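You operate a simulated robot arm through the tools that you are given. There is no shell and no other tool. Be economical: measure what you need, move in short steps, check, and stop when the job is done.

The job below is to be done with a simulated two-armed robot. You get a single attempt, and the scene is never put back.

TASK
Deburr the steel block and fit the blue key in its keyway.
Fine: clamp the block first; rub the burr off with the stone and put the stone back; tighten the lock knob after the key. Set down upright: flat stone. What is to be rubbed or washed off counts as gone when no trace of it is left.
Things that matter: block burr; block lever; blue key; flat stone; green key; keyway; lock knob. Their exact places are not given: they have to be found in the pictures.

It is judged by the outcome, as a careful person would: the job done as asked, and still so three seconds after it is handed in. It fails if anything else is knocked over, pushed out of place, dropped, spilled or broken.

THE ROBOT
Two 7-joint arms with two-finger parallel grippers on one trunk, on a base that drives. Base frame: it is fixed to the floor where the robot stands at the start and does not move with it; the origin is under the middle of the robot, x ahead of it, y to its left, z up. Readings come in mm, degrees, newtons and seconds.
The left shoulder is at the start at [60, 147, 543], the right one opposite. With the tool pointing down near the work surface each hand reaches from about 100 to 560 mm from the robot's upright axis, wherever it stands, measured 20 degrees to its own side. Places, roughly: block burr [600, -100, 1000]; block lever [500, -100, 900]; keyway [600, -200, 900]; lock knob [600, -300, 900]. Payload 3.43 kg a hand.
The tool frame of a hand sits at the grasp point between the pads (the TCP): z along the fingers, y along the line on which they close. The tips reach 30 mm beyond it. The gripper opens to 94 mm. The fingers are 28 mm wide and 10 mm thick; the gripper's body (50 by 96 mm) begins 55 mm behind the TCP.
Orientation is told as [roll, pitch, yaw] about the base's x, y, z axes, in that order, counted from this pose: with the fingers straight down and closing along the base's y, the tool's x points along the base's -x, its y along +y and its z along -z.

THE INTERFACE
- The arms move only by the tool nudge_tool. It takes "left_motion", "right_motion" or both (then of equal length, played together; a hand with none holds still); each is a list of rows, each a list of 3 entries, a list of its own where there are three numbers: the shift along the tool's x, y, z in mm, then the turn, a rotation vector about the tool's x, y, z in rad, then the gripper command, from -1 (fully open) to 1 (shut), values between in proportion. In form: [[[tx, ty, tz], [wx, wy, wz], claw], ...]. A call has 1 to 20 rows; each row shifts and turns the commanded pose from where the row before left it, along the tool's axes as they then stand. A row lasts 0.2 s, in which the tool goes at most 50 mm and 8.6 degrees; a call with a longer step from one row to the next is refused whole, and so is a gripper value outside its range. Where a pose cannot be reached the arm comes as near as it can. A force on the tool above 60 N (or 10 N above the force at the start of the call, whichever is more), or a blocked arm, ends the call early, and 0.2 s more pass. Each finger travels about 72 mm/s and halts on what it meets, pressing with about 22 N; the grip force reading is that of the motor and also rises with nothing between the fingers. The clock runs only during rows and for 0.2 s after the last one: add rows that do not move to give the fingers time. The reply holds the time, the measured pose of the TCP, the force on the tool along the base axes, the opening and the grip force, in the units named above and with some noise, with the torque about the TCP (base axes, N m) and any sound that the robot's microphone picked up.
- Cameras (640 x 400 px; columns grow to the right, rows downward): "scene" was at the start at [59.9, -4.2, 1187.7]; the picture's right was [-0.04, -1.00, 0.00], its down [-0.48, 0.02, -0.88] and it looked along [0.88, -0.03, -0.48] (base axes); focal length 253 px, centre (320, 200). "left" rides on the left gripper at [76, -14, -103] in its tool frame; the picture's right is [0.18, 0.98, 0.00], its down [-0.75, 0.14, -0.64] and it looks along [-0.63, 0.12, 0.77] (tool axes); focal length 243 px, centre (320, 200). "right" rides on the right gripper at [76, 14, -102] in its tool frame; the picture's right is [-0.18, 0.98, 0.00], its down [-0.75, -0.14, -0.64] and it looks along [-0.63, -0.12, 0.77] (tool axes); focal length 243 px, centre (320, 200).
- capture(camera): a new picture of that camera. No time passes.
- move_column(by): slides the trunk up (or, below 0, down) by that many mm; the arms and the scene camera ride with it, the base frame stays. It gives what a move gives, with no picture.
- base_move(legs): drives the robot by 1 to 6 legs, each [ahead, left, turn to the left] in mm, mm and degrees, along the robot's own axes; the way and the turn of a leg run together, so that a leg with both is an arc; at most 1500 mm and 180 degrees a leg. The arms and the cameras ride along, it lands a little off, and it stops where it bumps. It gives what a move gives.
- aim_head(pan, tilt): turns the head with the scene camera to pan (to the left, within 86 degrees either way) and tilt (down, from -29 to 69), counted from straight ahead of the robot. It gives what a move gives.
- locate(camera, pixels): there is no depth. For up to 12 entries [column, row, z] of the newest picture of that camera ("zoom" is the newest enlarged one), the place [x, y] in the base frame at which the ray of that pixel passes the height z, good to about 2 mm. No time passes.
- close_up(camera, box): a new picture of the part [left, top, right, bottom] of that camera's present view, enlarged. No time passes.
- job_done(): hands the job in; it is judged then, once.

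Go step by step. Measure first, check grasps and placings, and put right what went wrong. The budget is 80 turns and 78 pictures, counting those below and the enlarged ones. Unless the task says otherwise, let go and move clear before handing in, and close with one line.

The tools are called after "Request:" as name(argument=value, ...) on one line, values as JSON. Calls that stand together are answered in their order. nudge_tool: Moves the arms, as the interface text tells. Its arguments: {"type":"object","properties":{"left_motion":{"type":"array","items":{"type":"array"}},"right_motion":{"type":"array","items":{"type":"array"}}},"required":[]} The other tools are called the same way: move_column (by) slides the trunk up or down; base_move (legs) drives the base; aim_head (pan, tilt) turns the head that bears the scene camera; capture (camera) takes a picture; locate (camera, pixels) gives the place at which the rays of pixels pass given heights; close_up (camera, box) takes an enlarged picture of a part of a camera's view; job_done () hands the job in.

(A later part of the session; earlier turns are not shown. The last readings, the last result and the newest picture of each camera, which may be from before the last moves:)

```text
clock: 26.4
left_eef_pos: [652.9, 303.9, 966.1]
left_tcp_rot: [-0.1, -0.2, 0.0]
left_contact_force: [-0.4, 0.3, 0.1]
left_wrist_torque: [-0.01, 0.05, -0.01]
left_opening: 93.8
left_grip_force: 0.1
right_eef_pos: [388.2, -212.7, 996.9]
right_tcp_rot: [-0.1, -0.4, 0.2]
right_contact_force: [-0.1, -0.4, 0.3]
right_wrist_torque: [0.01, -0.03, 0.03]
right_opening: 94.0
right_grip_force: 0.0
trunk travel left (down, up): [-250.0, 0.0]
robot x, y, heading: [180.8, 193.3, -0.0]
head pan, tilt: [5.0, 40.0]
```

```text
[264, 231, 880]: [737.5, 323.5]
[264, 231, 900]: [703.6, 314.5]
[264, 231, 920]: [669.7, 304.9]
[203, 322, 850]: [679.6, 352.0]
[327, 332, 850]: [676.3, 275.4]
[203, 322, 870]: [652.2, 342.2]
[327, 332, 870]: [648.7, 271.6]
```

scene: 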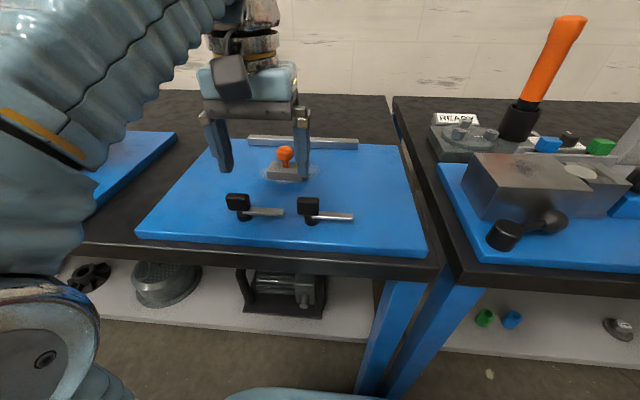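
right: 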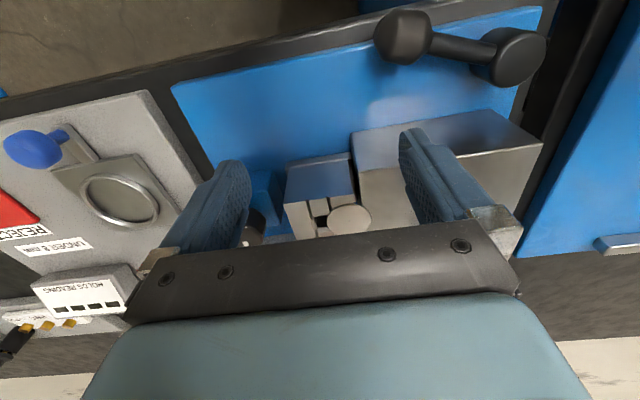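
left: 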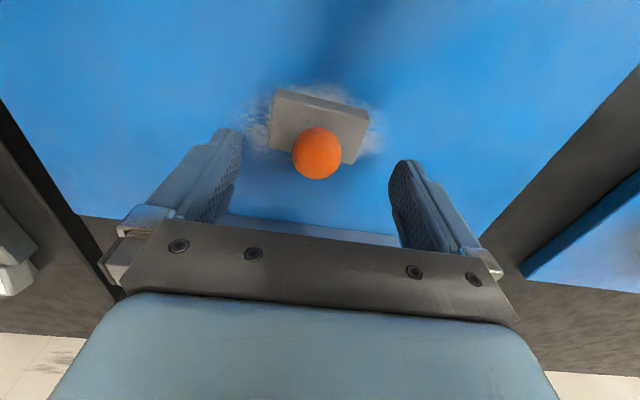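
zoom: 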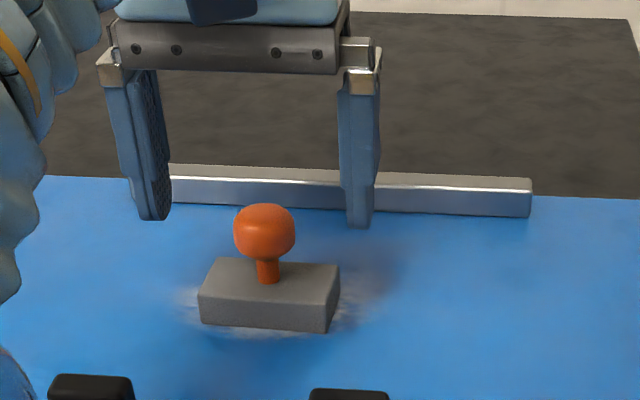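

The knob is at (653,303,930), with the hand right above it. I descend to z 937 and close.

Request:
nudge_tool(left_motion=[[[0, 0, 15], [0, 0, 0], -1], [[0, 0, 14], [0, 0, 0], -1], [[0, 0, 0], [0, 0, 0], 0.5], [[0, 0, 0], [0, 0, 0], 1], [[0, 0, 0], [0, 0, 0], 1], [[0, 0, 0], [0, 0, 0], 1], [[0, 0, 0], [0, 0, 0], 1]])

Request:
close_up(camera="scene", box=[220, 90, 380, 200])

```text
clock: 28.0
left_eef_pos: [650.0, 303.6, 936.8]
left_tcp_rot: [-0.1, -0.2, 0.1]
left_contact_force: [0.3, -1.2, -0.4]
left_wrist_torque: [0.05, -0.04, 0.0]
left_opening: 31.7
left_grip_force: 22.0
right_eef_pos: [388.2, -212.5, 995.5]
right_tcp_rot: [-0.1, -0.4, 0.2]
right_contact_force: [1.3, 0.0, -0.9]
right_wrist_torque: [-0.02, 0.02, 0.02]
right_opening: 94.2
right_grip_force: 0.1
trunk travel left (down, up): [-250.0, 0.0]
robot x, y, heading: [185.0, 189.6, 0.2]
head pan, tilt: [5.0, 40.0]
```

```text
3.64 times, centred on (300, 145) of scene
```

zoom: 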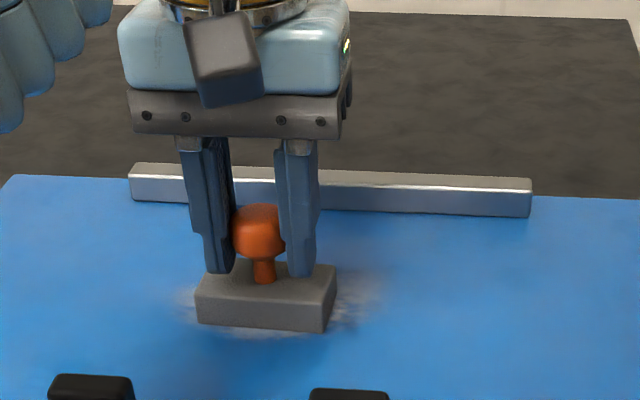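

The knob is gripped at 31.7 mm. I lift straight up to see how high the hand can go here, since rubbing needs TCP ≈ 1006.

Request:
nudge_tool(left_motion=[[[0, 0, -20], [0, 0, 0], 1], [[0, 0, -20], [0, 0, 0], 1], [[0, 0, -20], [0, 0, 0], 1], [[0, 0, -20], [0, 0, 0], 1], [[0, 0, -20], [0, 0, 0], 1]])

Request:
close_up(camera="scene", box=[220, 70, 380, 200])

```text
clock: 29.2
left_eef_pos: [650.3, 302.8, 965.8]
left_tcp_rot: [-0.1, -0.4, 0.1]
left_contact_force: [0.2, 0.7, -1.5]
left_wrist_torque: [0.02, 0.0, -0.03]
left_opening: 31.3
left_grip_force: 22.1
left hand out of reach, approached as far as the arm can: row 2, 3, 4, 5
right_eef_pos: [387.4, -212.7, 996.5]
right_tcp_rot: [-0.1, -0.4, 0.2]
right_contact_force: [-1.1, 0.5, 0.6]
right_wrist_torque: [0.02, 0.0, -0.01]
right_opening: 93.8
right_grip_force: 0.0
trunk travel left (down, up): [-250.0, 0.0]
robot x, y, heading: [183.7, 189.8, 0.2]
head pan, tilt: [5.0, 40.0]
```

```text
3.08 times, centred on (300, 135) of scene
```

zoom: 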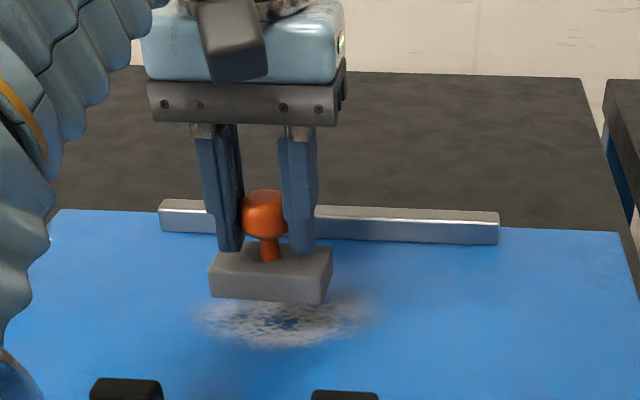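

The hand tops out at z≈966 here, and about 1003 closer in — too low for the knob grip on the block. I set the stone back and instead grip the slab by its ends, lower down.

Request:
nudge_tool(left_motion=[[[0, 0, 10], [0, 0, 0], 1], [[0, 0, 10], [0, 0, 0], 1], [[0, 0, 8], [0, 0, 0], 1], [[0, 0, 0], [0, 0, 0], 1], [[0, 0, 0], [0, 0, 0], -1], [[0, 0, 0], [0, 0, 0], -1], [[0, 0, 0], [0, 0, 0], -1], [[0, 0, 0], [0, 0, 0], -1]])

Request:
capture(camera="left")

Request:
close_up(camera="scene", box=[220, 90, 380, 200])

```text
clock: 31.0
left_eef_pos: [649.4, 304.2, 938.7]
left_tcp_rot: [-0.2, -0.3, 0.1]
left_contact_force: [-0.7, 0.3, -0.2]
left_wrist_torque: [0.0, 0.01, -0.01]
left_opening: 93.8
left_grip_force: 0.1
right_eef_pos: [388.9, -212.2, 996.8]
right_tcp_rot: [-0.1, -0.4, 0.3]
right_contact_force: [-0.5, 0.3, -0.7]
right_wrist_torque: [-0.01, -0.03, 0.01]
right_opening: 93.8
right_grip_force: 0.0
trunk travel left (down, up): [-250.0, 0.0]
robot x, y, heading: [182.8, 191.1, -0.0]
head pan, tilt: [5.0, 40.0]
```

```text
39 pictures are left
```

left: 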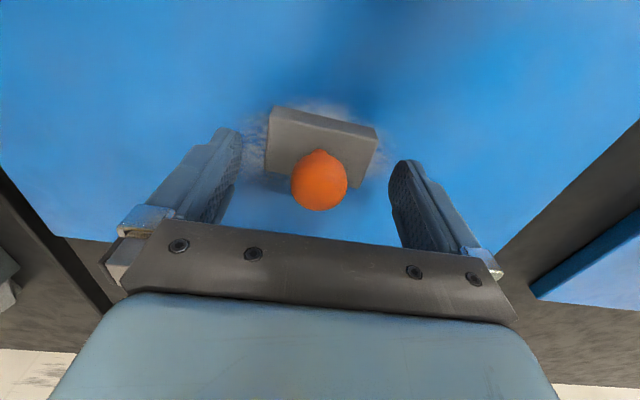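

```text
3.64 times, centred on (300, 145) of scene
```

zoom: 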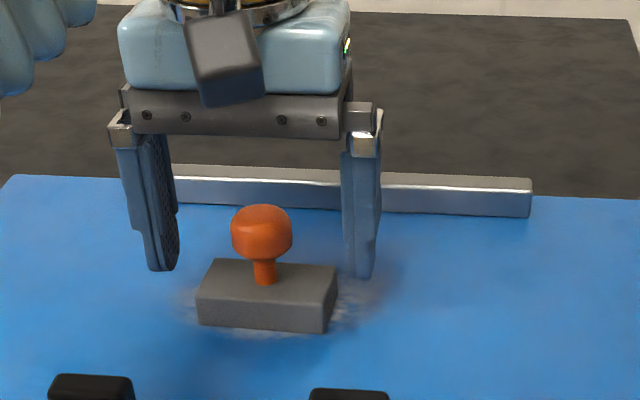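

The stone stands back upright and the fingers straddle its ends. I go down 21 mm and close on the slab.

Request:
nudge_tool(left_motion=[[[0, 0, 11], [0, 0, 0], -1], [[0, 0, 10], [0, 0, 0], -1], [[0, 0, 0], [0, 0, 0], 0], [[0, 0, 0], [0, 0, 0], 1], [[0, 0, 0], [0, 0, 0], 1], [[0, 0, 0], [0, 0, 0], 1]])

Request:
nudge_tool(left_motion=[[[0, 0, -15], [0, 0, 0], 1], [[0, 0, -15], [0, 0, 0], 1], [[0, 0, -15], [0, 0, 0], 1]])

Request:
close_up(camera="scene", box=[220, 90, 380, 200])

```text
clock: 32.4
left_eef_pos: [648.8, 304.0, 916.4]
left_tcp_rot: [-0.1, -0.2, 0.1]
left_contact_force: [-0.2, 0.4, -2.0]
left_wrist_torque: [-0.02, -0.02, -0.02]
left_opening: 69.8
left_grip_force: 22.2
right_eef_pos: [387.4, -213.2, 997.4]
right_tcp_rot: [0.0, -0.4, 0.2]
right_contact_force: [0.4, 0.7, 0.2]
right_wrist_torque: [-0.01, 0.0, 0.02]
right_opening: 93.8
right_grip_force: 0.2
trunk travel left (down, up): [-250.0, 0.0]
robot x, y, heading: [182.8, 188.1, 0.1]
head pan, tilt: [5.0, 40.0]
```

```text
clock: 33.2
left_eef_pos: [649.0, 304.4, 961.0]
left_tcp_rot: [-0.2, -0.2, 0.1]
left_contact_force: [0.1, 0.9, -1.6]
left_wrist_torque: [0.01, 0.01, 0.0]
left_opening: 69.8
left_grip_force: 22.2
right_eef_pos: [387.9, -213.5, 995.6]
right_tcp_rot: [-0.1, -0.4, 0.2]
right_contact_force: [0.1, -0.3, 0.1]
right_wrist_torque: [0.01, -0.01, 0.03]
right_opening: 94.0
right_grip_force: 0.0
trunk travel left (down, up): [-250.0, 0.0]
robot x, y, heading: [185.0, 192.0, 0.2]
head pan, tilt: [5.0, 40.0]
```

```text
3.64 times, centred on (300, 145) of scene
```

zoom: 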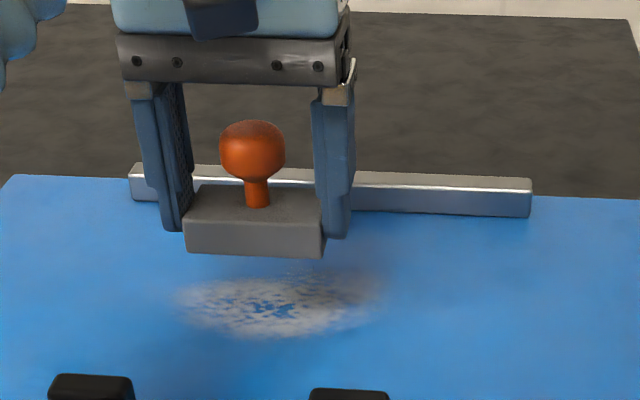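

The stone hangs firmly and level between the fingers (69.8 mm). I check how high the hand can go at the radius I'd use over the block (x 582 here).

Request:
nudge_tool(left_motion=[[[34, 3, 0], [0, 0, 0], 1], [[33, 3, 0], [0, 0, 0], 1], [[0, 0, -15], [0, 0, 0], 1], [[0, 0, -15], [0, 0, 0], 1], [[0, 0, -15], [0, 0, 0], 1]])

```text
clock: 34.4
left_eef_pos: [581.0, 309.9, 990.9]
left_tcp_rot: [-0.1, -0.3, 0.1]
left_contact_force: [0.0, -0.6, -1.9]
left_wrist_torque: [-0.01, -0.02, -0.01]
left_opening: 69.7
left_grip_force: 21.8
left hand out of reach, approached as far as the arm can: row 5
right_eef_pos: [388.8, -212.5, 996.6]
right_tcp_rot: [-0.1, -0.4, 0.2]
right_contact_force: [0.7, -0.2, -0.1]
right_wrist_torque: [0.02, -0.01, 0.0]
right_opening: 94.0
right_grip_force: 0.1
trunk travel left (down, up): [-250.0, 0.0]
robot x, y, heading: [181.7, 192.1, 0.4]
head pan, tilt: [5.0, 40.0]
```

Here z 991 is possible (stone bottom ≈956), enough for the 950 block top. I retract to x≈505, drive right about 405 mm and 30 mm ahead.

Request:
nudge_tool(left_motion=[[[38, 0, 0], [0, 0, 0], 1], [[38, 0, 0], [0, 0, 0], 1], [[0, 0, -10], [0, 0, 0], 1]])

Request:
base_move(legs=[[0, -405, 0]])

Request:
base_move(legs=[[28, 0, 0]])

Request:
aim_head(pan=10, tilt=42)

Request:
capture(camera="scene")

```text
clock: 35.2
left_eef_pos: [510.3, 306.5, 989.5]
left_tcp_rot: [-0.1, 0.7, -0.2]
left_contact_force: [0.7, 0.0, -1.7]
left_wrist_torque: [-0.02, 0.03, 0.04]
left_opening: 69.4
left_grip_force: 22.1
left hand out of reach, approached as far as the arm can: row 3
right_eef_pos: [387.2, -213.1, 995.2]
right_tcp_rot: [-0.2, -0.3, 0.2]
right_contact_force: [0.5, -0.5, -0.2]
right_wrist_torque: [-0.03, -0.03, -0.03]
right_opening: 93.7
right_grip_force: 0.1
trunk travel left (down, up): [-250.0, 0.0]
robot x, y, heading: [181.2, 187.6, -0.2]
head pan, tilt: [5.0, 40.0]
```

```text
clock: 37.7
left_eef_pos: [509.2, -93.6, 989.2]
left_tcp_rot: [-0.1, 0.7, -0.1]
left_contact_force: [0.4, 0.6, -1.8]
left_wrist_torque: [0.01, 0.03, -0.01]
left_opening: 69.3
left_grip_force: 21.6
right_eef_pos: [387.8, -615.2, 995.9]
right_tcp_rot: [-0.1, -0.4, 0.2]
right_contact_force: [-0.7, 0.8, -0.1]
right_wrist_torque: [0.01, 0.0, 0.02]
right_opening: 94.1
right_grip_force: 0.0
trunk travel left (down, up): [-250.0, 0.0]
robot x, y, heading: [182.7, -212.7, -0.2]
head pan, tilt: [5.0, 40.0]
```

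```text
clock: 38.5
left_eef_pos: [537.4, -94.1, 989.6]
left_tcp_rot: [0.0, 0.7, -0.1]
left_contact_force: [0.3, 0.3, -0.5]
left_wrist_torque: [-0.02, -0.05, -0.01]
left_opening: 69.5
left_grip_force: 21.9
right_eef_pos: [416.6, -615.3, 996.8]
right_tcp_rot: [-0.1, -0.4, 0.3]
right_contact_force: [-0.3, -0.2, 0.2]
right_wrist_torque: [0.02, 0.0, 0.02]
right_opening: 94.0
right_grip_force: 0.0
trunk travel left (down, up): [-250.0, 0.0]
robot x, y, heading: [209.3, -209.6, 0.4]
head pan, tilt: [5.0, 40.0]
```

```text
clock: 39.2
left_eef_pos: [536.4, -95.1, 988.7]
left_tcp_rot: [0.0, 0.7, -0.1]
left_contact_force: [0.6, -0.3, -1.4]
left_wrist_torque: [0.01, -0.02, 0.0]
left_opening: 69.5
left_grip_force: 21.6
right_eef_pos: [417.6, -616.2, 996.9]
right_tcp_rot: [-0.1, -0.4, 0.2]
right_contact_force: [-0.5, -0.2, 0.1]
right_wrist_torque: [0.0, -0.01, 0.0]
right_opening: 94.0
right_grip_force: 0.1
trunk travel left (down, up): [-250.0, 0.0]
robot x, y, heading: [212.7, -212.7, 0.1]
head pan, tilt: [10.0, 42.0]
```

```text
36 pictures are left
```

scene: 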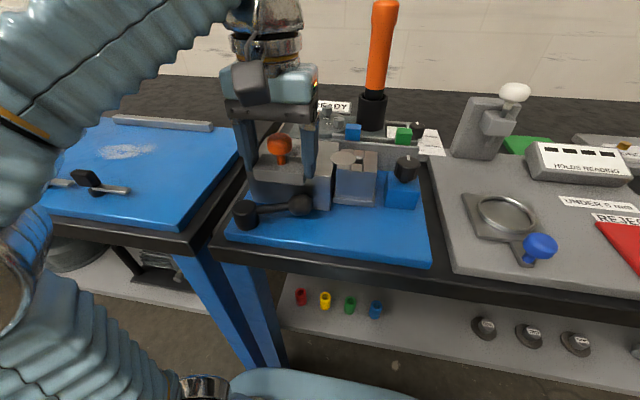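

The stone sits just above the block's front edge. I move forward to x≈600 over the burr and lower gently to contact.

Request:
nudge_tool(left_motion=[[[0, 0, -3], [0, 0, 0], 1], [[-16, 0, -1], [0, 0, 0], 1], [[-16, 0, 0], [0, 0, 0], 1], [[-16, 0, 0], [0, 0, 0], 1], [[-16, 0, 0], [0, 0, 0], 1]])

Request:
close_up(camera="scene", box=[210, 90, 370, 220])

```text
clock: 40.4
left_eef_pos: [600.3, -94.3, 993.0]
left_tcp_rot: [0.0, 0.5, -0.1]
left_contact_force: [0.2, -0.4, -1.8]
left_wrist_torque: [-0.02, 0.03, 0.0]
left_opening: 69.6
left_grip_force: 22.3
right_eef_pos: [416.1, -616.0, 995.4]
right_tcp_rot: [-0.1, -0.3, 0.1]
right_contact_force: [-0.1, -0.3, -0.6]
right_wrist_torque: [-0.01, 0.01, -0.04]
right_opening: 93.8
right_grip_force: 0.1
trunk travel left (down, up): [-250.0, 0.0]
robot x, y, heading: [211.5, -214.7, 0.1]
head pan, tilt: [10.0, 42.0]
```

```text
3.08 times, centred on (290, 155) of scene
```

zoom: 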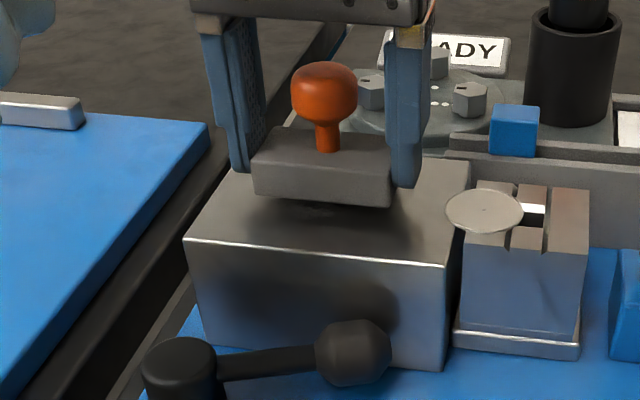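

The stone hovers a few mm over the block at the burr. I lower in 3 mm steps to feel contact.

Request:
nudge_tool(left_motion=[[[0, 0, 3], [0, 0, 0], 1], [[0, 0, 3], [0, 0, 0], 1], [[0, 0, 2], [0, 0, 0], 1]])

```text
clock: 41.2
left_eef_pos: [601.2, -95.9, 985.9]
left_tcp_rot: [0.0, 0.4, 0.0]
left_contact_force: [0.3, 2.6, 15.9]
left_wrist_torque: [0.07, -0.27, -0.03]
left_opening: 69.7
left_grip_force: 22.0
right_eef_pos: [415.5, -616.6, 996.0]
right_tcp_rot: [-0.1, -0.4, 0.2]
right_contact_force: [0.6, 0.0, 0.3]
right_wrist_torque: [0.02, 0.05, 0.01]
right_opening: 94.0
right_grip_force: 0.1
trunk travel left (down, up): [-250.0, 0.0]
robot x, y, heading: [207.9, -213.4, -0.0]
head pan, tilt: [10.0, 42.0]
```

Contact at 16 N. I rub back and forth in y and x.

Request:
nudge_tool(left_motion=[[[0, 12, 0], [0, 0, 0], 1], [[0, -12, 0], [0, 0, 0], 1], [[0, -12, 0], [0, 0, 0], 1], [[0, 12, 0], [0, 0, 0], 1], [[0, 12, 0], [0, 0, 0], 1], [[0, -12, 0], [0, 0, 0], 1], [[0, -12, 0], [0, 0, 0], 1], [[0, 12, 0], [0, 0, 0], 1], [[-10, 0, 0], [0, 0, 0], 1], [[10, 0, 0], [0, 0, 0], 1], [[10, 0, 0], [0, 0, 0], 1], [[-10, 0, 0], [0, 0, 0], 1], [[-10, 0, 0], [0, 0, 0], 1], [[10, 0, 0], [0, 0, 0], 1], [[10, 0, 0], [0, 0, 0], 1], [[-10, 0, 0], [0, 0, 0], 1], [[-10, 0, 0], [0, 0, 0], 1], [[10, 0, 0], [0, 0, 0], 1]])

Request:
nudge_tool(left_motion=[[[0, 0, -3], [0, 0, 0], 1], [[0, 0, -3], [0, 0, 0], 1], [[16, 0, 0], [0, 0, 0], 1], [[16, 0, 0], [0, 0, 0], 1], [[16, 0, 0], [0, 0, 0], 1], [[16, 0, 0], [0, 0, 0], 1], [[16, 0, 0], [0, 0, 0], 1]])

Request:
close_up(camera="scene", box=[210, 90, 370, 220])

```text
clock: 45.0
left_eef_pos: [601.9, -94.3, 985.0]
left_tcp_rot: [0.1, 0.6, -0.1]
left_contact_force: [2.6, 1.3, 12.7]
left_wrist_torque: [-0.16, -0.13, -0.01]
left_opening: 69.6
left_grip_force: 22.0
right_eef_pos: [416.2, -616.1, 995.8]
right_tcp_rot: [-0.1, -0.3, 0.2]
right_contact_force: [-0.5, 0.6, -0.9]
right_wrist_torque: [0.01, 0.03, -0.02]
right_opening: 94.1
right_grip_force: 0.0
trunk travel left (down, up): [-250.0, 0.0]
robot x, y, heading: [209.2, -212.7, 0.3]
head pan, tilt: [10.0, 42.0]
```

```text
clock: 46.6
left_eef_pos: [521.9, -95.8, 989.6]
left_tcp_rot: [0.0, 0.7, 0.0]
left_contact_force: [0.6, -1.4, -1.8]
left_wrist_torque: [-0.02, 0.02, 0.0]
left_opening: 69.6
left_grip_force: 22.1
right_eef_pos: [416.4, -616.3, 995.6]
right_tcp_rot: [-0.1, -0.4, 0.2]
right_contact_force: [0.5, 0.4, -0.1]
right_wrist_torque: [0.0, 0.02, -0.02]
right_opening: 94.3
right_grip_force: 0.0
trunk travel left (down, up): [-250.0, 0.0]
robot x, y, heading: [213.5, -210.4, 0.1]
head pan, tilt: [10.0, 42.0]
```

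```text
3.08 times, centred on (290, 155) of scene
```

zoom: 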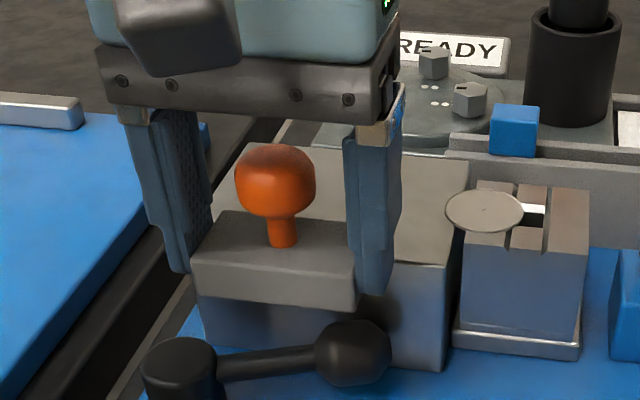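

The visible block top looks clean; I pull the stone further back to see the whole patch.

Request:
nudge_tool(left_motion=[[[20, 15, 0], [0, 0, 0], 1], [[20, 20, 0], [0, 0, 0], 1], [[10, 25, 0], [0, 0, 0], 1], [[0, 20, 0], [0, 0, 0], 1]])

Request:
close_up(camera="scene", box=[210, 90, 370, 220])

```text
clock: 47.6
left_eef_pos: [512.2, -59.2, 980.5]
left_tcp_rot: [-0.3, 0.7, -0.2]
left_contact_force: [0.5, 0.1, -1.7]
left_wrist_torque: [0.01, 0.01, -0.02]
left_opening: 69.3
left_grip_force: 21.9
left hand out of reach, approached as far as the arm can: row 1, 2, 4
right_eef_pos: [417.4, -616.0, 996.8]
right_tcp_rot: [-0.1, -0.3, 0.4]
right_contact_force: [0.0, -0.4, -1.3]
right_wrist_torque: [-0.01, 0.01, 0.01]
right_opening: 93.7
right_grip_force: 0.0
trunk travel left (down, up): [-250.0, 0.0]
robot x, y, heading: [206.8, -212.1, -0.3]
head pan, tilt: [10.0, 42.0]
```

```text
3.08 times, centred on (290, 155) of scene
```

zoom: 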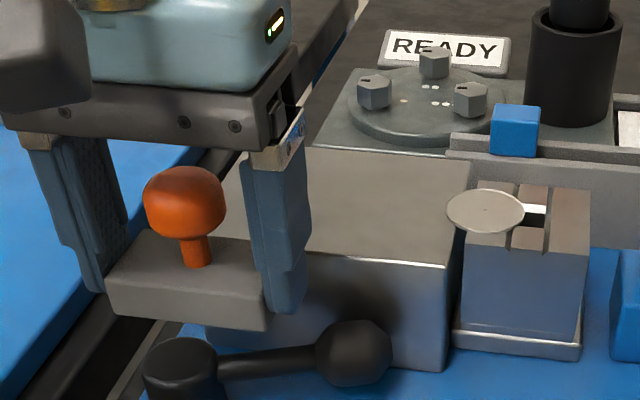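

The right part is clean; the left part is still hidden by the hand. I drive part of the way left and check the block before going on.

Request:
base_move(legs=[[0, 150, 0]])

Request:
aim_head(pan=-10, tilt=42)

Request:
capture(camera="scene")

Request:
close_up(camera="scene", box=[220, 100, 380, 230])

```text
clock: 49.0
left_eef_pos: [512.9, 92.9, 982.9]
left_tcp_rot: [-0.2, 0.8, -0.4]
left_contact_force: [0.5, -0.8, -1.0]
left_wrist_torque: [0.03, 0.0, 0.02]
left_opening: 69.3
left_grip_force: 22.0
right_eef_pos: [415.6, -463.8, 996.0]
right_tcp_rot: [-0.2, -0.5, 0.0]
right_contact_force: [-0.6, -0.4, -0.5]
right_wrist_torque: [0.02, 0.0, 0.01]
right_opening: 94.1
right_grip_force: 0.1
trunk travel left (down, up): [-250.0, 0.0]
robot x, y, heading: [214.0, -61.6, 0.1]
head pan, tilt: [10.0, 42.0]
```

```text
clock: 49.8
left_eef_pos: [511.6, 91.1, 980.7]
left_tcp_rot: [-0.2, 0.7, -0.4]
left_contact_force: [-0.7, -0.6, -1.6]
left_wrist_torque: [-0.01, 0.01, -0.01]
left_opening: 69.5
left_grip_force: 22.2
right_eef_pos: [415.0, -463.9, 996.8]
right_tcp_rot: [0.0, -0.4, 0.0]
right_contact_force: [-0.8, -0.8, -0.4]
right_wrist_torque: [-0.02, 0.02, -0.01]
right_opening: 94.1
right_grip_force: 0.1
trunk travel left (down, up): [-250.0, 0.0]
robot x, y, heading: [212.4, -59.6, 0.1]
head pan, tilt: [-10.0, 42.0]
```

```text
32 pictures are left
```

scene: 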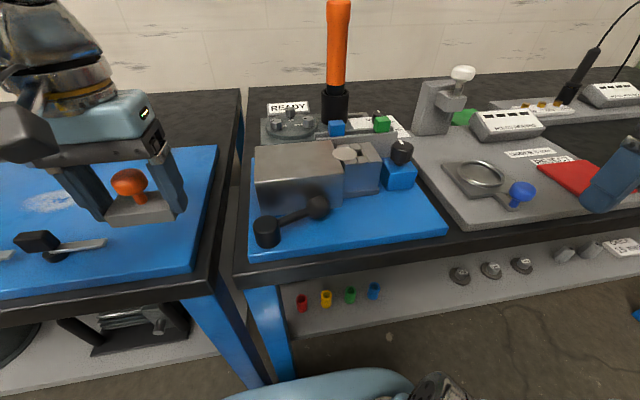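

```text
3.08 times, centred on (300, 165) of scene
```

zoom: 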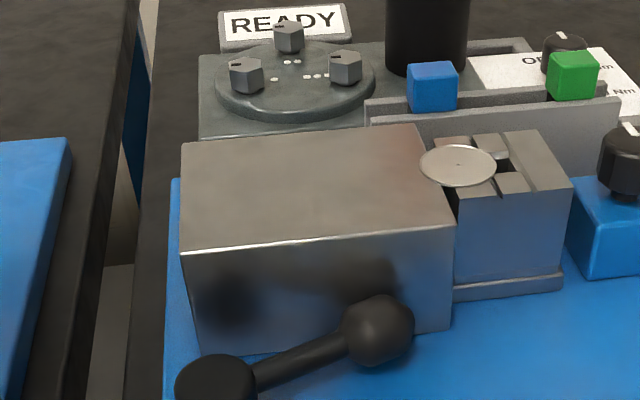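

The burr is gone without trace. I continue left to take the stone home.

Request:
base_move(legs=[[0, 225, 0]])

Request:
aim_head(pan=10, tilt=42)

```text
clock: 51.5
left_eef_pos: [513.2, 318.9, 980.6]
left_tcp_rot: [-0.2, 0.6, -0.4]
left_contact_force: [0.4, -0.5, -0.7]
left_wrist_torque: [0.0, 0.05, -0.02]
left_opening: 69.6
left_grip_force: 22.1
right_eef_pos: [415.3, -236.6, 995.9]
right_tcp_rot: [-0.2, -0.4, 0.0]
right_contact_force: [0.4, -0.2, 0.6]
right_wrist_torque: [0.01, 0.01, -0.02]
right_opening: 94.1
right_grip_force: 0.0
trunk travel left (down, up): [-250.0, 0.0]
robot x, y, heading: [215.2, 167.1, -0.3]
head pan, tilt: [-10.0, 42.0]
```

```text
clock: 52.3
left_eef_pos: [513.5, 319.3, 980.3]
left_tcp_rot: [-0.2, 0.6, -0.4]
left_contact_force: [-0.5, 0.2, -1.9]
left_wrist_torque: [0.02, 0.01, 0.01]
left_opening: 69.6
left_grip_force: 22.2
right_eef_pos: [415.1, -237.0, 996.9]
right_tcp_rot: [0.0, -0.3, -0.1]
right_contact_force: [0.1, 0.0, -0.3]
right_wrist_torque: [0.02, -0.02, 0.01]
right_opening: 94.0
right_grip_force: 0.0
trunk travel left (down, up): [-250.0, 0.0]
robot x, y, heading: [210.4, 166.0, 0.1]
head pan, tilt: [10.0, 42.0]
```

I go forward to x 649, y 304 and lower to just above the mat.

Request:
nudge_tool(left_motion=[[[-34, -4, 3], [0, -0.0105, 0], 1], [[-34, -4, 3], [0, 0, 0], 1], [[-34, -4, 3], [0, 0, 0], 1], [[-34, -3, 3], [0, 0, 0], 1], [[0, 0, 15], [0, 0, 0], 1], [[0, 0, 15], [0, 0, 0], 1], [[0, 0, 10], [0, 0, 0], 1]])

Request:
close_up(camera="scene", box=[200, 80, 400, 220])

```text
clock: 53.9
left_eef_pos: [649.0, 304.3, 929.6]
left_tcp_rot: [-0.2, 0.1, -0.5]
left_contact_force: [-0.2, -0.5, -0.9]
left_wrist_torque: [-0.01, 0.03, 0.03]
left_opening: 69.6
left_grip_force: 22.5
right_eef_pos: [415.6, -235.9, 996.5]
right_tcp_rot: [-0.1, -0.4, -0.1]
right_contact_force: [0.0, 0.1, -0.5]
right_wrist_torque: [-0.01, -0.03, 0.0]
right_opening: 94.1
right_grip_force: 0.1
trunk travel left (down, up): [-250.0, 0.0]
robot x, y, heading: [214.5, 168.2, 0.0]
head pan, tilt: [10.0, 42.0]
```

```text
2.86 times, centred on (300, 150) of scene
```

zoom: 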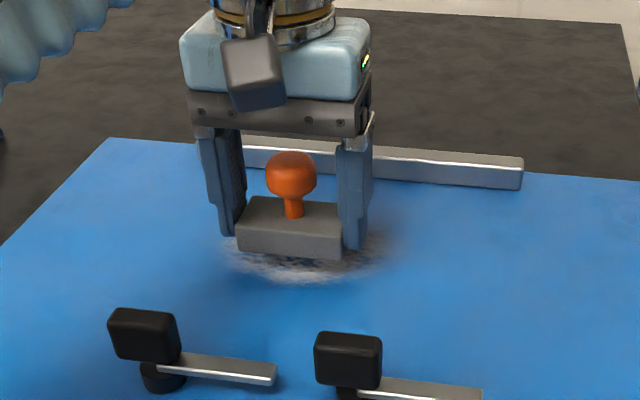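

The stone is right over its dusty print. I lower the last ~12 mm, release, and rise straight up.

Request:
nudge_tool(left_motion=[[[0, 0, 6], [0, 0, 0], 1], [[0, 0, 4], [0, 0, 0], 1], [[0, 0, 3], [0, 0, 0], 1], [[0, 0, 0], [0, 0, 0], 1]])

Request:
nudge_tool(left_motion=[[[0, 0, 0], [0, 0, 0], 0.2], [[0, 0, 0], [0, 0, 0], -1], [[0, 0, 0], [0, 0, 0], -1], [[0, 0, 0], [0, 0, 0], -1], [[0, 0, -15], [0, 0, 0], -1], [[0, 0, -20], [0, 0, 0], -1], [[0, 0, -15], [0, 0, 0], -1], [[30, 0, 0], [0, 0, 0], -1], [[35, 0, 0], [0, 0, 0], -1], [[35, 0, 0], [0, 0, 0], -1], [[35, 0, 0], [0, 0, 0], -1]])

Request:
close_up(camera="scene", box=[200, 80, 400, 220])

```text
clock: 54.9
left_eef_pos: [648.3, 304.3, 914.8]
left_tcp_rot: [-0.2, 0.2, -0.5]
left_contact_force: [-0.2, 0.0, -1.4]
left_wrist_torque: [0.01, -0.02, 0.0]
left_opening: 69.4
left_grip_force: 21.9
right_eef_pos: [415.1, -236.9, 996.2]
right_tcp_rot: [-0.2, -0.4, 0.0]
right_contact_force: [0.3, 0.6, -0.5]
right_wrist_torque: [-0.05, -0.01, 0.0]
right_opening: 94.1
right_grip_force: 0.1
trunk travel left (down, up): [-250.0, 0.0]
robot x, y, heading: [212.5, 167.0, -0.1]
head pan, tilt: [10.0, 42.0]
```

```text
clock: 57.3
left_eef_pos: [512.7, 305.7, 965.4]
left_tcp_rot: [-0.2, 0.1, -0.4]
left_contact_force: [-0.8, 0.5, -1.1]
left_wrist_torque: [-0.01, -0.03, 0.02]
left_opening: 94.1
left_grip_force: 0.0
right_eef_pos: [415.7, -236.8, 996.4]
right_tcp_rot: [-0.2, -0.3, 0.0]
right_contact_force: [0.9, -0.3, -0.2]
right_wrist_torque: [0.0, 0.01, 0.01]
right_opening: 94.1
right_grip_force: 0.1
trunk travel left (down, up): [-250.0, 0.0]
robot x, y, heading: [212.4, 171.6, -0.3]
head pan, tilt: [10.0, 42.0]
```

```text
2.86 times, centred on (300, 150) of scene
```

zoom: 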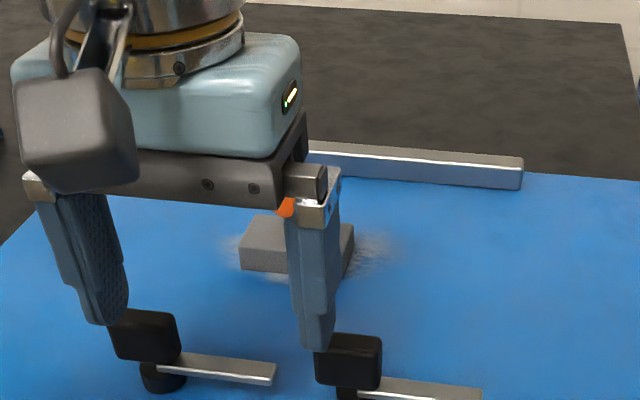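

The stone is home and upright. I raise the left hand and drive right for the key work, then look at keys and keyway.

Request:
nudge_tool(left_motion=[[[0, 0, -20], [0, 0, 0], -1], [[10, -5, -10], [0, 0, 0], -1], [[20, -5, 0], [0, 0, 0], -1], [[20, -5, 0], [0, 0, 0], -1]])

Request:
base_move(legs=[[0, -200, 0]])

Request:
aim_head(pan=-22, tilt=40)

Request:
close_up(camera="scene", box=[260, 80, 420, 200])

```text
clock: 58.3
left_eef_pos: [472.2, 299.5, 996.5]
left_tcp_rot: [-0.3, 0.2, -0.4]
left_contact_force: [0.4, -0.3, 0.2]
left_wrist_torque: [-0.02, 0.0, 0.03]
left_opening: 93.9
left_grip_force: 0.0
left hand out of reach, approached as far as the arm can: row 2, 3, 4
right_eef_pos: [417.1, -237.8, 995.5]
right_tcp_rot: [-0.1, -0.4, 0.0]
right_contact_force: [0.4, -0.6, 0.5]
right_wrist_torque: [0.01, 0.04, 0.01]
right_opening: 94.1
right_grip_force: 0.1
trunk travel left (down, up): [-250.0, 0.0]
robot x, y, heading: [213.1, 163.7, -0.1]
head pan, tilt: [10.0, 42.0]
```

```text
clock: 59.9
left_eef_pos: [472.6, 103.9, 997.4]
left_tcp_rot: [-0.2, 0.1, -0.4]
left_contact_force: [-0.3, -0.1, -0.5]
left_wrist_torque: [0.0, -0.02, -0.03]
left_opening: 94.4
left_grip_force: 0.0
right_eef_pos: [415.6, -431.7, 996.1]
right_tcp_rot: [-0.2, -0.4, 0.1]
right_contact_force: [0.4, -0.1, 0.3]
right_wrist_torque: [0.03, 0.01, 0.04]
right_opening: 93.9
right_grip_force: 0.1
trunk travel left (down, up): [-250.0, 0.0]
robot x, y, heading: [211.0, -30.9, -0.1]
head pan, tilt: [10.0, 42.0]
```

```text
clock: 60.9
left_eef_pos: [472.1, 104.1, 997.8]
left_tcp_rot: [-0.2, 0.1, -0.3]
left_contact_force: [-0.9, -0.2, -2.2]
left_wrist_torque: [0.0, -0.02, -0.01]
left_opening: 94.0
left_grip_force: 0.0
right_eef_pos: [416.0, -431.8, 996.3]
right_tcp_rot: [0.0, -0.4, 0.1]
right_contact_force: [0.4, 0.3, -0.3]
right_wrist_torque: [-0.04, -0.05, 0.03]
right_opening: 94.1
right_grip_force: 0.0
trunk travel left (down, up): [-250.0, 0.0]
robot x, y, heading: [211.4, -26.9, -0.0]
head pan, tilt: [-22.0, 40.0]
```

```text
3.33 times, centred on (340, 140) of scene
```

zoom: 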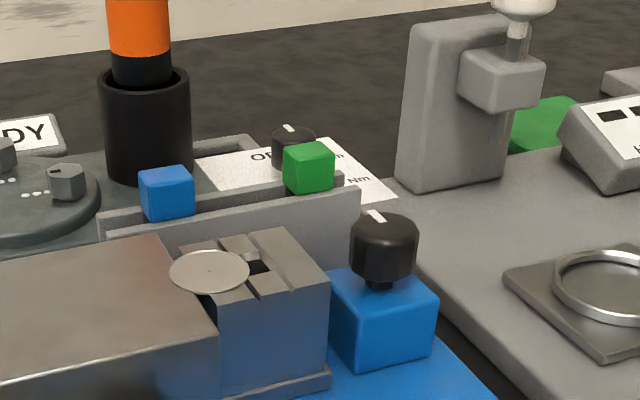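

I bring the right hand over the keyway to look straight down at the slot, the disc and the key rack.

Request:
nudge_tool(right_motion=[[[-20, 34, 0], [0, 0, 0], -1], [[-20, 34, 0], [0, 0, 0], -1], [[-20, 34, 0], [0, 0, 0], -1], [[-20, 34, 0], [0, 0, 0], -1], [[-20, 34, 0], [0, 0, 0], -1], [[-20, 34, 0], [0, 0, 0], -1], [[-20, 33, 0], [0, 0, 0], -1]])

Request:
close_up(camera="right", box=[220, 60, 420, 245])

```text
clock: 62.5
left_eef_pos: [471.9, 103.6, 998.0]
left_tcp_rot: [0.0, 0.2, -0.3]
left_contact_force: [0.1, -0.6, 0.9]
left_wrist_torque: [0.05, 0.08, -0.02]
left_opening: 94.0
left_grip_force: 0.2
right_eef_pos: [556.6, -195.7, 998.3]
right_tcp_rot: [0.0, -0.3, 0.0]
right_contact_force: [0.3, -1.6, -0.7]
right_wrist_torque: [0.06, 0.05, 0.0]
right_opening: 94.3
right_grip_force: 0.0
trunk travel left (down, up): [-250.0, 0.0]
robot x, y, heading: [209.8, -26.9, 0.0]
head pan, tilt: [-22.0, 40.0]
```

```text
2.16 times, centred on (320, 152) of right
```

zoom: 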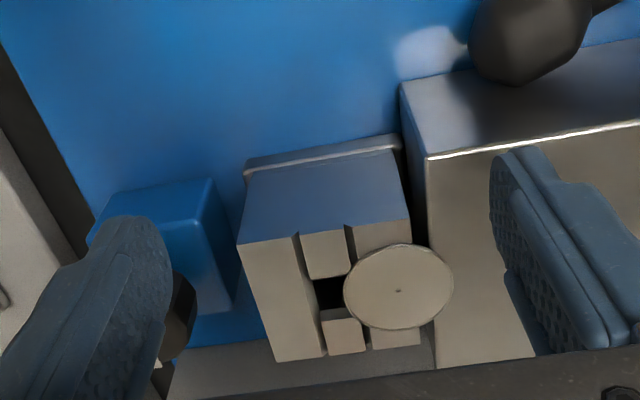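

The keyway hole is at zoom (330,292), partly under the disc (398,290). I triangulate disc, hole and keys.

Request:
locate(camera="zoom", pixels=[[398, 290, 950], [398, 290, 970], [312, 278, 950], [325, 311, 950], [240, 243, 950], [412, 220, 950], [280, 361, 950], [342, 290, 960], [452, 290, 960], [398, 245, 960], [398, 328, 960], [428, 158, 950]])

Request:
close_up(camera="scene", box=[280, 100, 380, 180])

```text
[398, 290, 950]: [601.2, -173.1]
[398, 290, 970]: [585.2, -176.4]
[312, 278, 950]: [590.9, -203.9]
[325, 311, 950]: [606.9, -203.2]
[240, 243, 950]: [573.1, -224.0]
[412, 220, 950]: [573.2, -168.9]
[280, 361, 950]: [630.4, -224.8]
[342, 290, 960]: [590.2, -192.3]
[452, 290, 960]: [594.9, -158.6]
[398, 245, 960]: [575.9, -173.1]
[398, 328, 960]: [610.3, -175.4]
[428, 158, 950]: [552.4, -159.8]
```

```text
5.00 times, centred on (330, 140) of scene
```

zoom: 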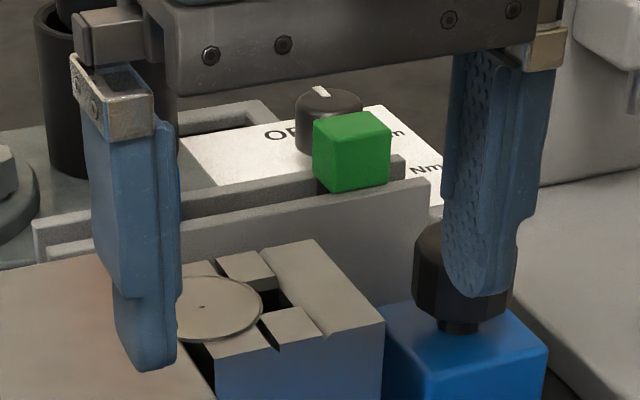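

The keyway block spans x 573–630, y −169…−224; the disc overlaps the hole's edge. I move the hand aside to study the disc in high zoom.

Request:
nudge_tool(right_motion=[[[25, -25, 0], [0, 0, 0], -1], [[25, -35, 0], [0, 0, 0], -1], [[20, -35, 0], [0, 0, 0], -1], [[0, -35, 0], [0, 0, 0], -1]])

Request:
close_up(camera="scene", box=[295, 135, 355, 180])

Request:
locate(camera="zoom", pixels=[[320, 200, 950]])

```text
clock: 63.5
left_eef_pos: [472.7, 103.6, 997.8]
left_tcp_rot: [-0.1, 0.1, -0.2]
left_contact_force: [0.2, 0.8, -0.2]
left_wrist_torque: [-0.03, -0.03, -0.02]
left_opening: 93.9
left_grip_force: 0.1
right_eef_pos: [484.9, -325.7, 998.5]
right_tcp_rot: [0.0, -0.5, 0.2]
right_contact_force: [-0.6, 1.5, -0.6]
right_wrist_torque: [-0.03, 0.0, -0.03]
right_opening: 94.2
right_grip_force: 0.2
trunk travel left (down, up): [-250.0, 0.0]
robot x, y, heading: [212.7, -33.5, 0.2]
head pan, tilt: [-22.0, 40.0]
```

```text
8.89 times, centred on (325, 158) of scene
```

zoom: 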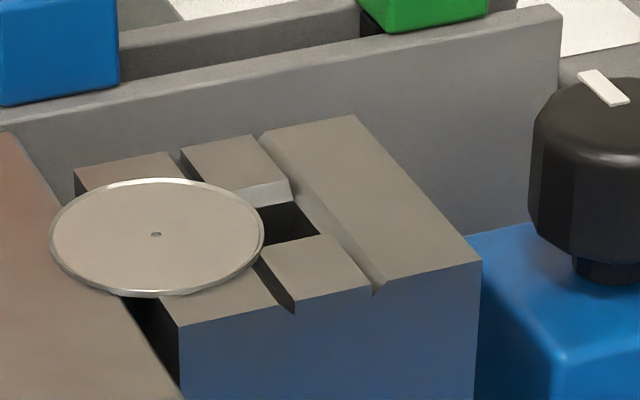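

```text
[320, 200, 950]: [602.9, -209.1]
```

Request:
locate(camera="zoom", pixels=[[300, 202, 950], [322, 235, 950], [270, 247, 950], [290, 310, 950], [375, 293, 950], [180, 325, 950], [480, 262, 950], [352, 115, 950], [75, 168, 950], [178, 150, 950], [262, 133, 950], [155, 234, 953]])

Request:
close_up(camera="scene", box=[275, 110, 365, 170])

Request:
locate(camera="zoom", pixels=[[320, 200, 940]])

```text
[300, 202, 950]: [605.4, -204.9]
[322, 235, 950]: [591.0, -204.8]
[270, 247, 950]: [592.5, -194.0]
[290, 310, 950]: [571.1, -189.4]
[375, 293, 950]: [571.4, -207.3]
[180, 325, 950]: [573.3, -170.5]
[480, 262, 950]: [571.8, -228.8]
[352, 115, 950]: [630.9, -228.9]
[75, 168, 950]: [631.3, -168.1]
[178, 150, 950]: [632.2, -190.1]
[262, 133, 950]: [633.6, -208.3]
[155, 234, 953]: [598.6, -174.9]
```

```text
6.67 times, centred on (320, 140) of scene
```

zoom: 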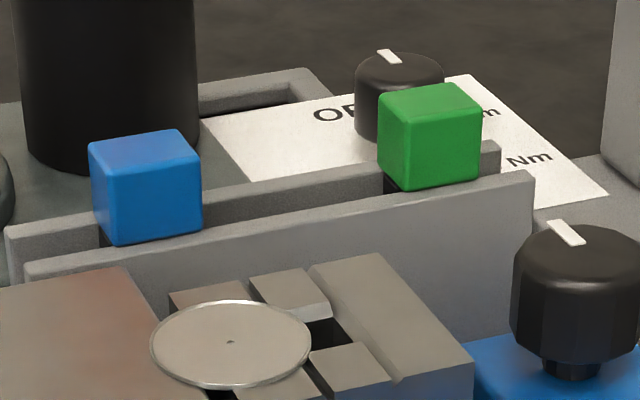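

```text
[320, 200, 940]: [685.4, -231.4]
```

The keyway hole centre is about (599,−199) with the disc beside it; the blue key stands close in front of the black cup with the tall orange handle, so clearance must be measured. I take a left view for triangulation.

Request:
capture(camera="left")

Request:
capture(camera="right")

Request:
capture(camera="scene")

```text
23 pictures are left
```

left: 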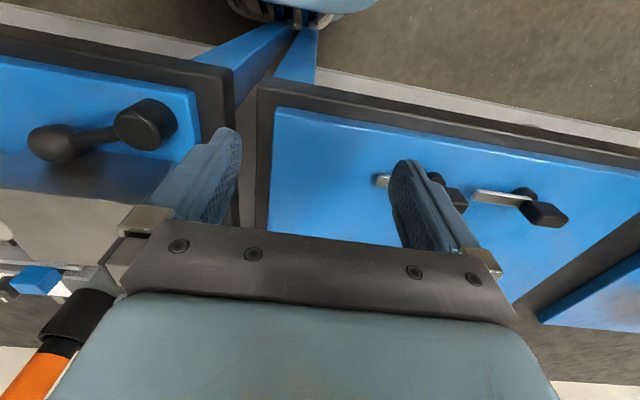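

```text
22 pictures are left
```

right: 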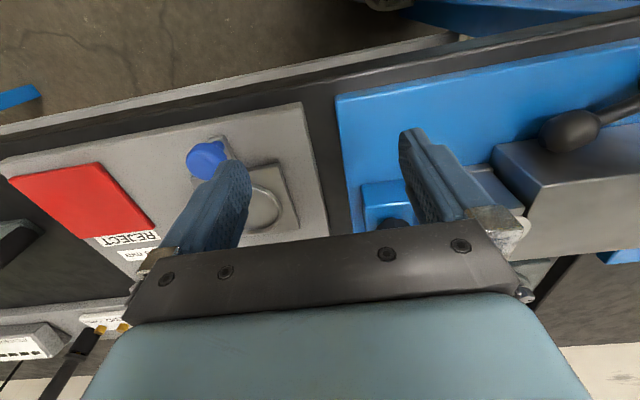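

```text
21 pictures are left
```

scene: 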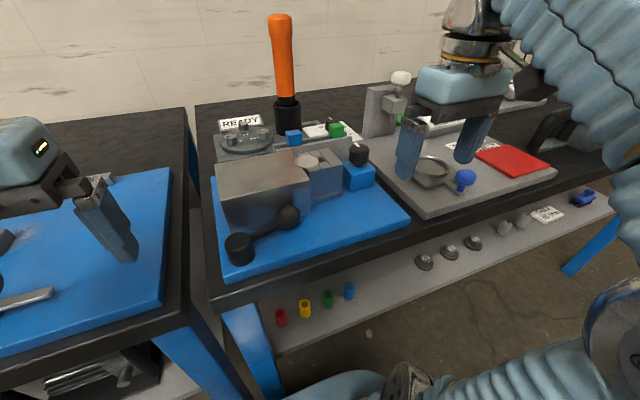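

Request:
locate(camera="left", pixels=[[37, 280, 920], [37, 280, 940], [37, 280, 960], [58, 343, 960], [58, 343, 980], [58, 343, 1000]])

Request:
locate(camera="scene", pixels=[[294, 138, 920], [294, 138, 940], [294, 138, 960], [287, 102, 960], [287, 102, 980], [287, 102, 1000]])

```text
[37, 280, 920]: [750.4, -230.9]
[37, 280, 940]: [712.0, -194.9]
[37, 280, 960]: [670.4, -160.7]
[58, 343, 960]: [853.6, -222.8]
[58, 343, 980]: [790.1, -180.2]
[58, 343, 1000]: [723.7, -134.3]
```

```text
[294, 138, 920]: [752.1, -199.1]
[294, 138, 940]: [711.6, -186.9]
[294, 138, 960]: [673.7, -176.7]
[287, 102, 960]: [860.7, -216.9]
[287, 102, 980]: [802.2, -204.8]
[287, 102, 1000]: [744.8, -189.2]
```

The key is at about (699,−183,947) and the orange handle far behind at x≈846. Because of the height limit I tilt the right hand 30° (fingers forward) and approach above the keyway.

Request:
nudge_tool(right_motion=[[[0, 0, 0], [0, -0.131, 0], -1], [[0, 0, 0], [0, -0.131, 0], -1], [[0, 0, 0], [0, -0.131, 0], -1], [[0, 0, 0], [0, -0.131, 0], -1], [[0, 0, -8], [0, 0, 0], -1], [[-21.6, 23.8, 12.5], [0, 0, 0], -1], [[-21.6, 23.8, 12.5], [0, 0, 0], -1], [[-21.6, 23.8, 12.5], [0, 0, 0], -1], [[-21.6, 23.8, 12.5], [0, 0, 0], -1], [[-21.6, 23.8, 12.5], [0, 0, 0], -1], [[-21.6, 23.8, 12.5], [0, 0, 0], -1]])

Request:
capture(camera="right")

Request:
close_up(camera="scene", box=[250, 80, 410, 190])

```text
clock: 65.9
left_eef_pos: [471.6, 104.0, 997.3]
left_tcp_rot: [-0.2, 0.1, -0.2]
left_contact_force: [0.4, 0.8, -0.1]
left_wrist_torque: [0.02, 0.0, 0.01]
left_opening: 93.9
left_grip_force: 0.1
right_eef_pos: [630.6, -181.6, 1003.1]
right_tcp_rot: [-0.1, -30.5, 0.1]
right_contact_force: [-0.9, 0.5, 0.6]
right_wrist_torque: [0.01, -0.04, -0.01]
right_opening: 93.8
right_grip_force: 0.2
trunk travel left (down, up): [-250.0, 0.0]
robot x, y, heading: [210.5, -30.3, 0.1]
head pan, tilt: [-22.0, 40.0]
```

```text
20 pictures are left
```

right: 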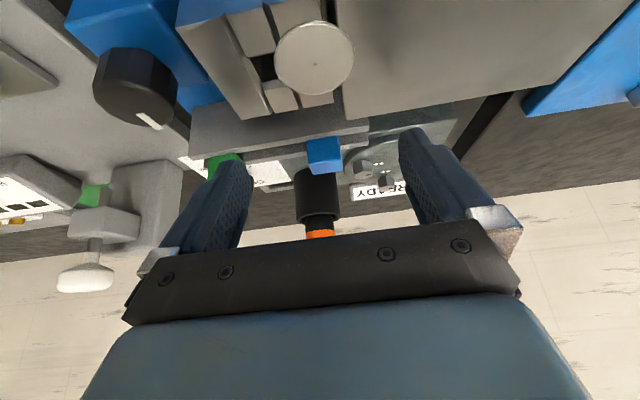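

```text
3.64 times, centred on (330, 135) of scene
```

zoom: 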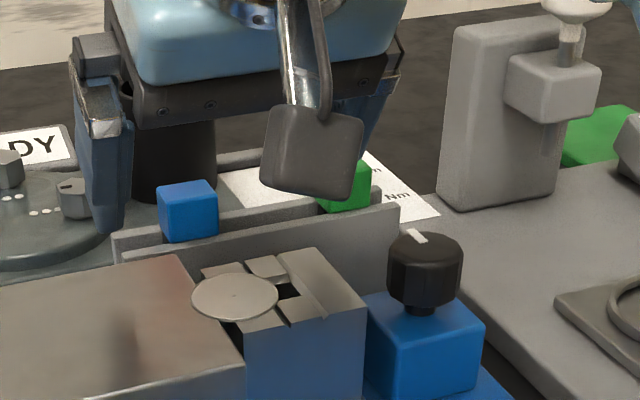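

The tilted pose reaches easily. I enlarge the rack in the right view.

Request:
close_up(camera="right", box=[250, 95, 410, 195])

Request:
locate(camera="right", pixels=[[325, 155, 930], [325, 155, 945], [325, 155, 960], [316, 58, 953], [265, 70, 950]])

Request:
locate(camera="zoom", pixels=[[320, 200, 945]])

```text
4.00 times, centred on (330, 145) of right
```

zoom: 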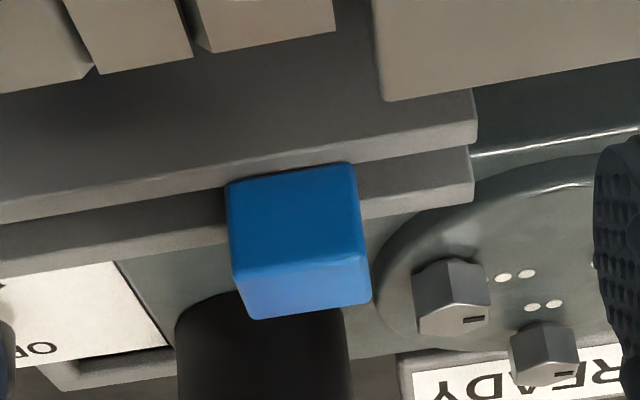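

```text
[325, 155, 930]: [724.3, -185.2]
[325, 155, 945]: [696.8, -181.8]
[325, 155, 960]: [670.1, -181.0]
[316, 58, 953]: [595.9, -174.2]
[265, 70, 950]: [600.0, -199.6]
```

```text
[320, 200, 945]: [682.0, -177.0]
```

The key head is about 26 mm wide, centred near (697,−182), top ≈960, with the rack rails near z 940. I narrow the fingers to 50 mm, go over it and lower to TCP z≈979.

Request:
nudge_tool(right_motion=[[[-26.5, -0.5, 15.6], [0, 0, 0], -0.06], [[-26.5, -0.5, 15.6], [0, 0, 0], -0.06], [[0, 0, 0], [0, 0, 0], -0.06], [[6, 0, 10], [0, 0, 0], -0.06], [[6, 0, 10], [0, 0, 0], -0.06]])

Request:
close_up(camera="right", box=[220, 60, 420, 245])

Request:
close_up(camera="scene", box=[250, 90, 350, 170])

```text
clock: 67.1
left_eef_pos: [472.2, 103.7, 997.4]
left_tcp_rot: [-0.2, 0.1, -0.3]
left_contact_force: [-1.3, -0.4, 0.4]
left_wrist_torque: [-0.01, 0.01, -0.01]
left_opening: 94.1
left_grip_force: 0.1
right_eef_pos: [692.3, -183.8, 979.9]
right_tcp_rot: [-0.1, -30.5, 0.2]
right_contact_force: [-0.4, 0.5, 0.3]
right_wrist_torque: [0.0, 0.0, 0.01]
right_opening: 50.2
right_grip_force: 0.1
trunk travel left (down, up): [-250.0, 0.0]
robot x, y, heading: [216.4, -27.5, 0.2]
head pan, tilt: [-22.0, 40.0]
```

```text
2.16 times, centred on (320, 152) of right
```

zoom: 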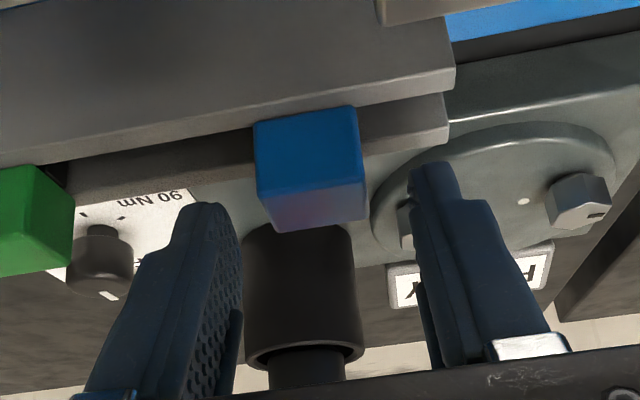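

```text
5.00 times, centred on (300, 130) of scene
```

zoom: 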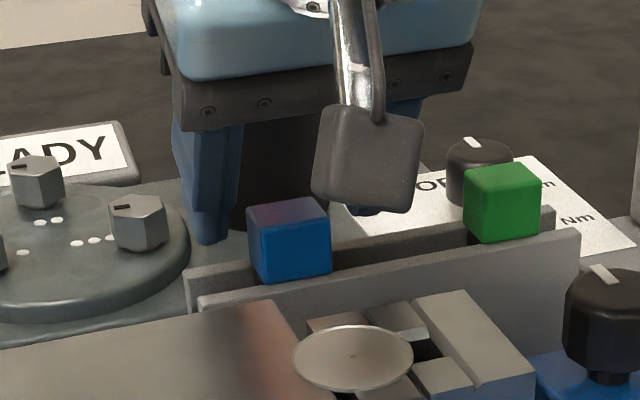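

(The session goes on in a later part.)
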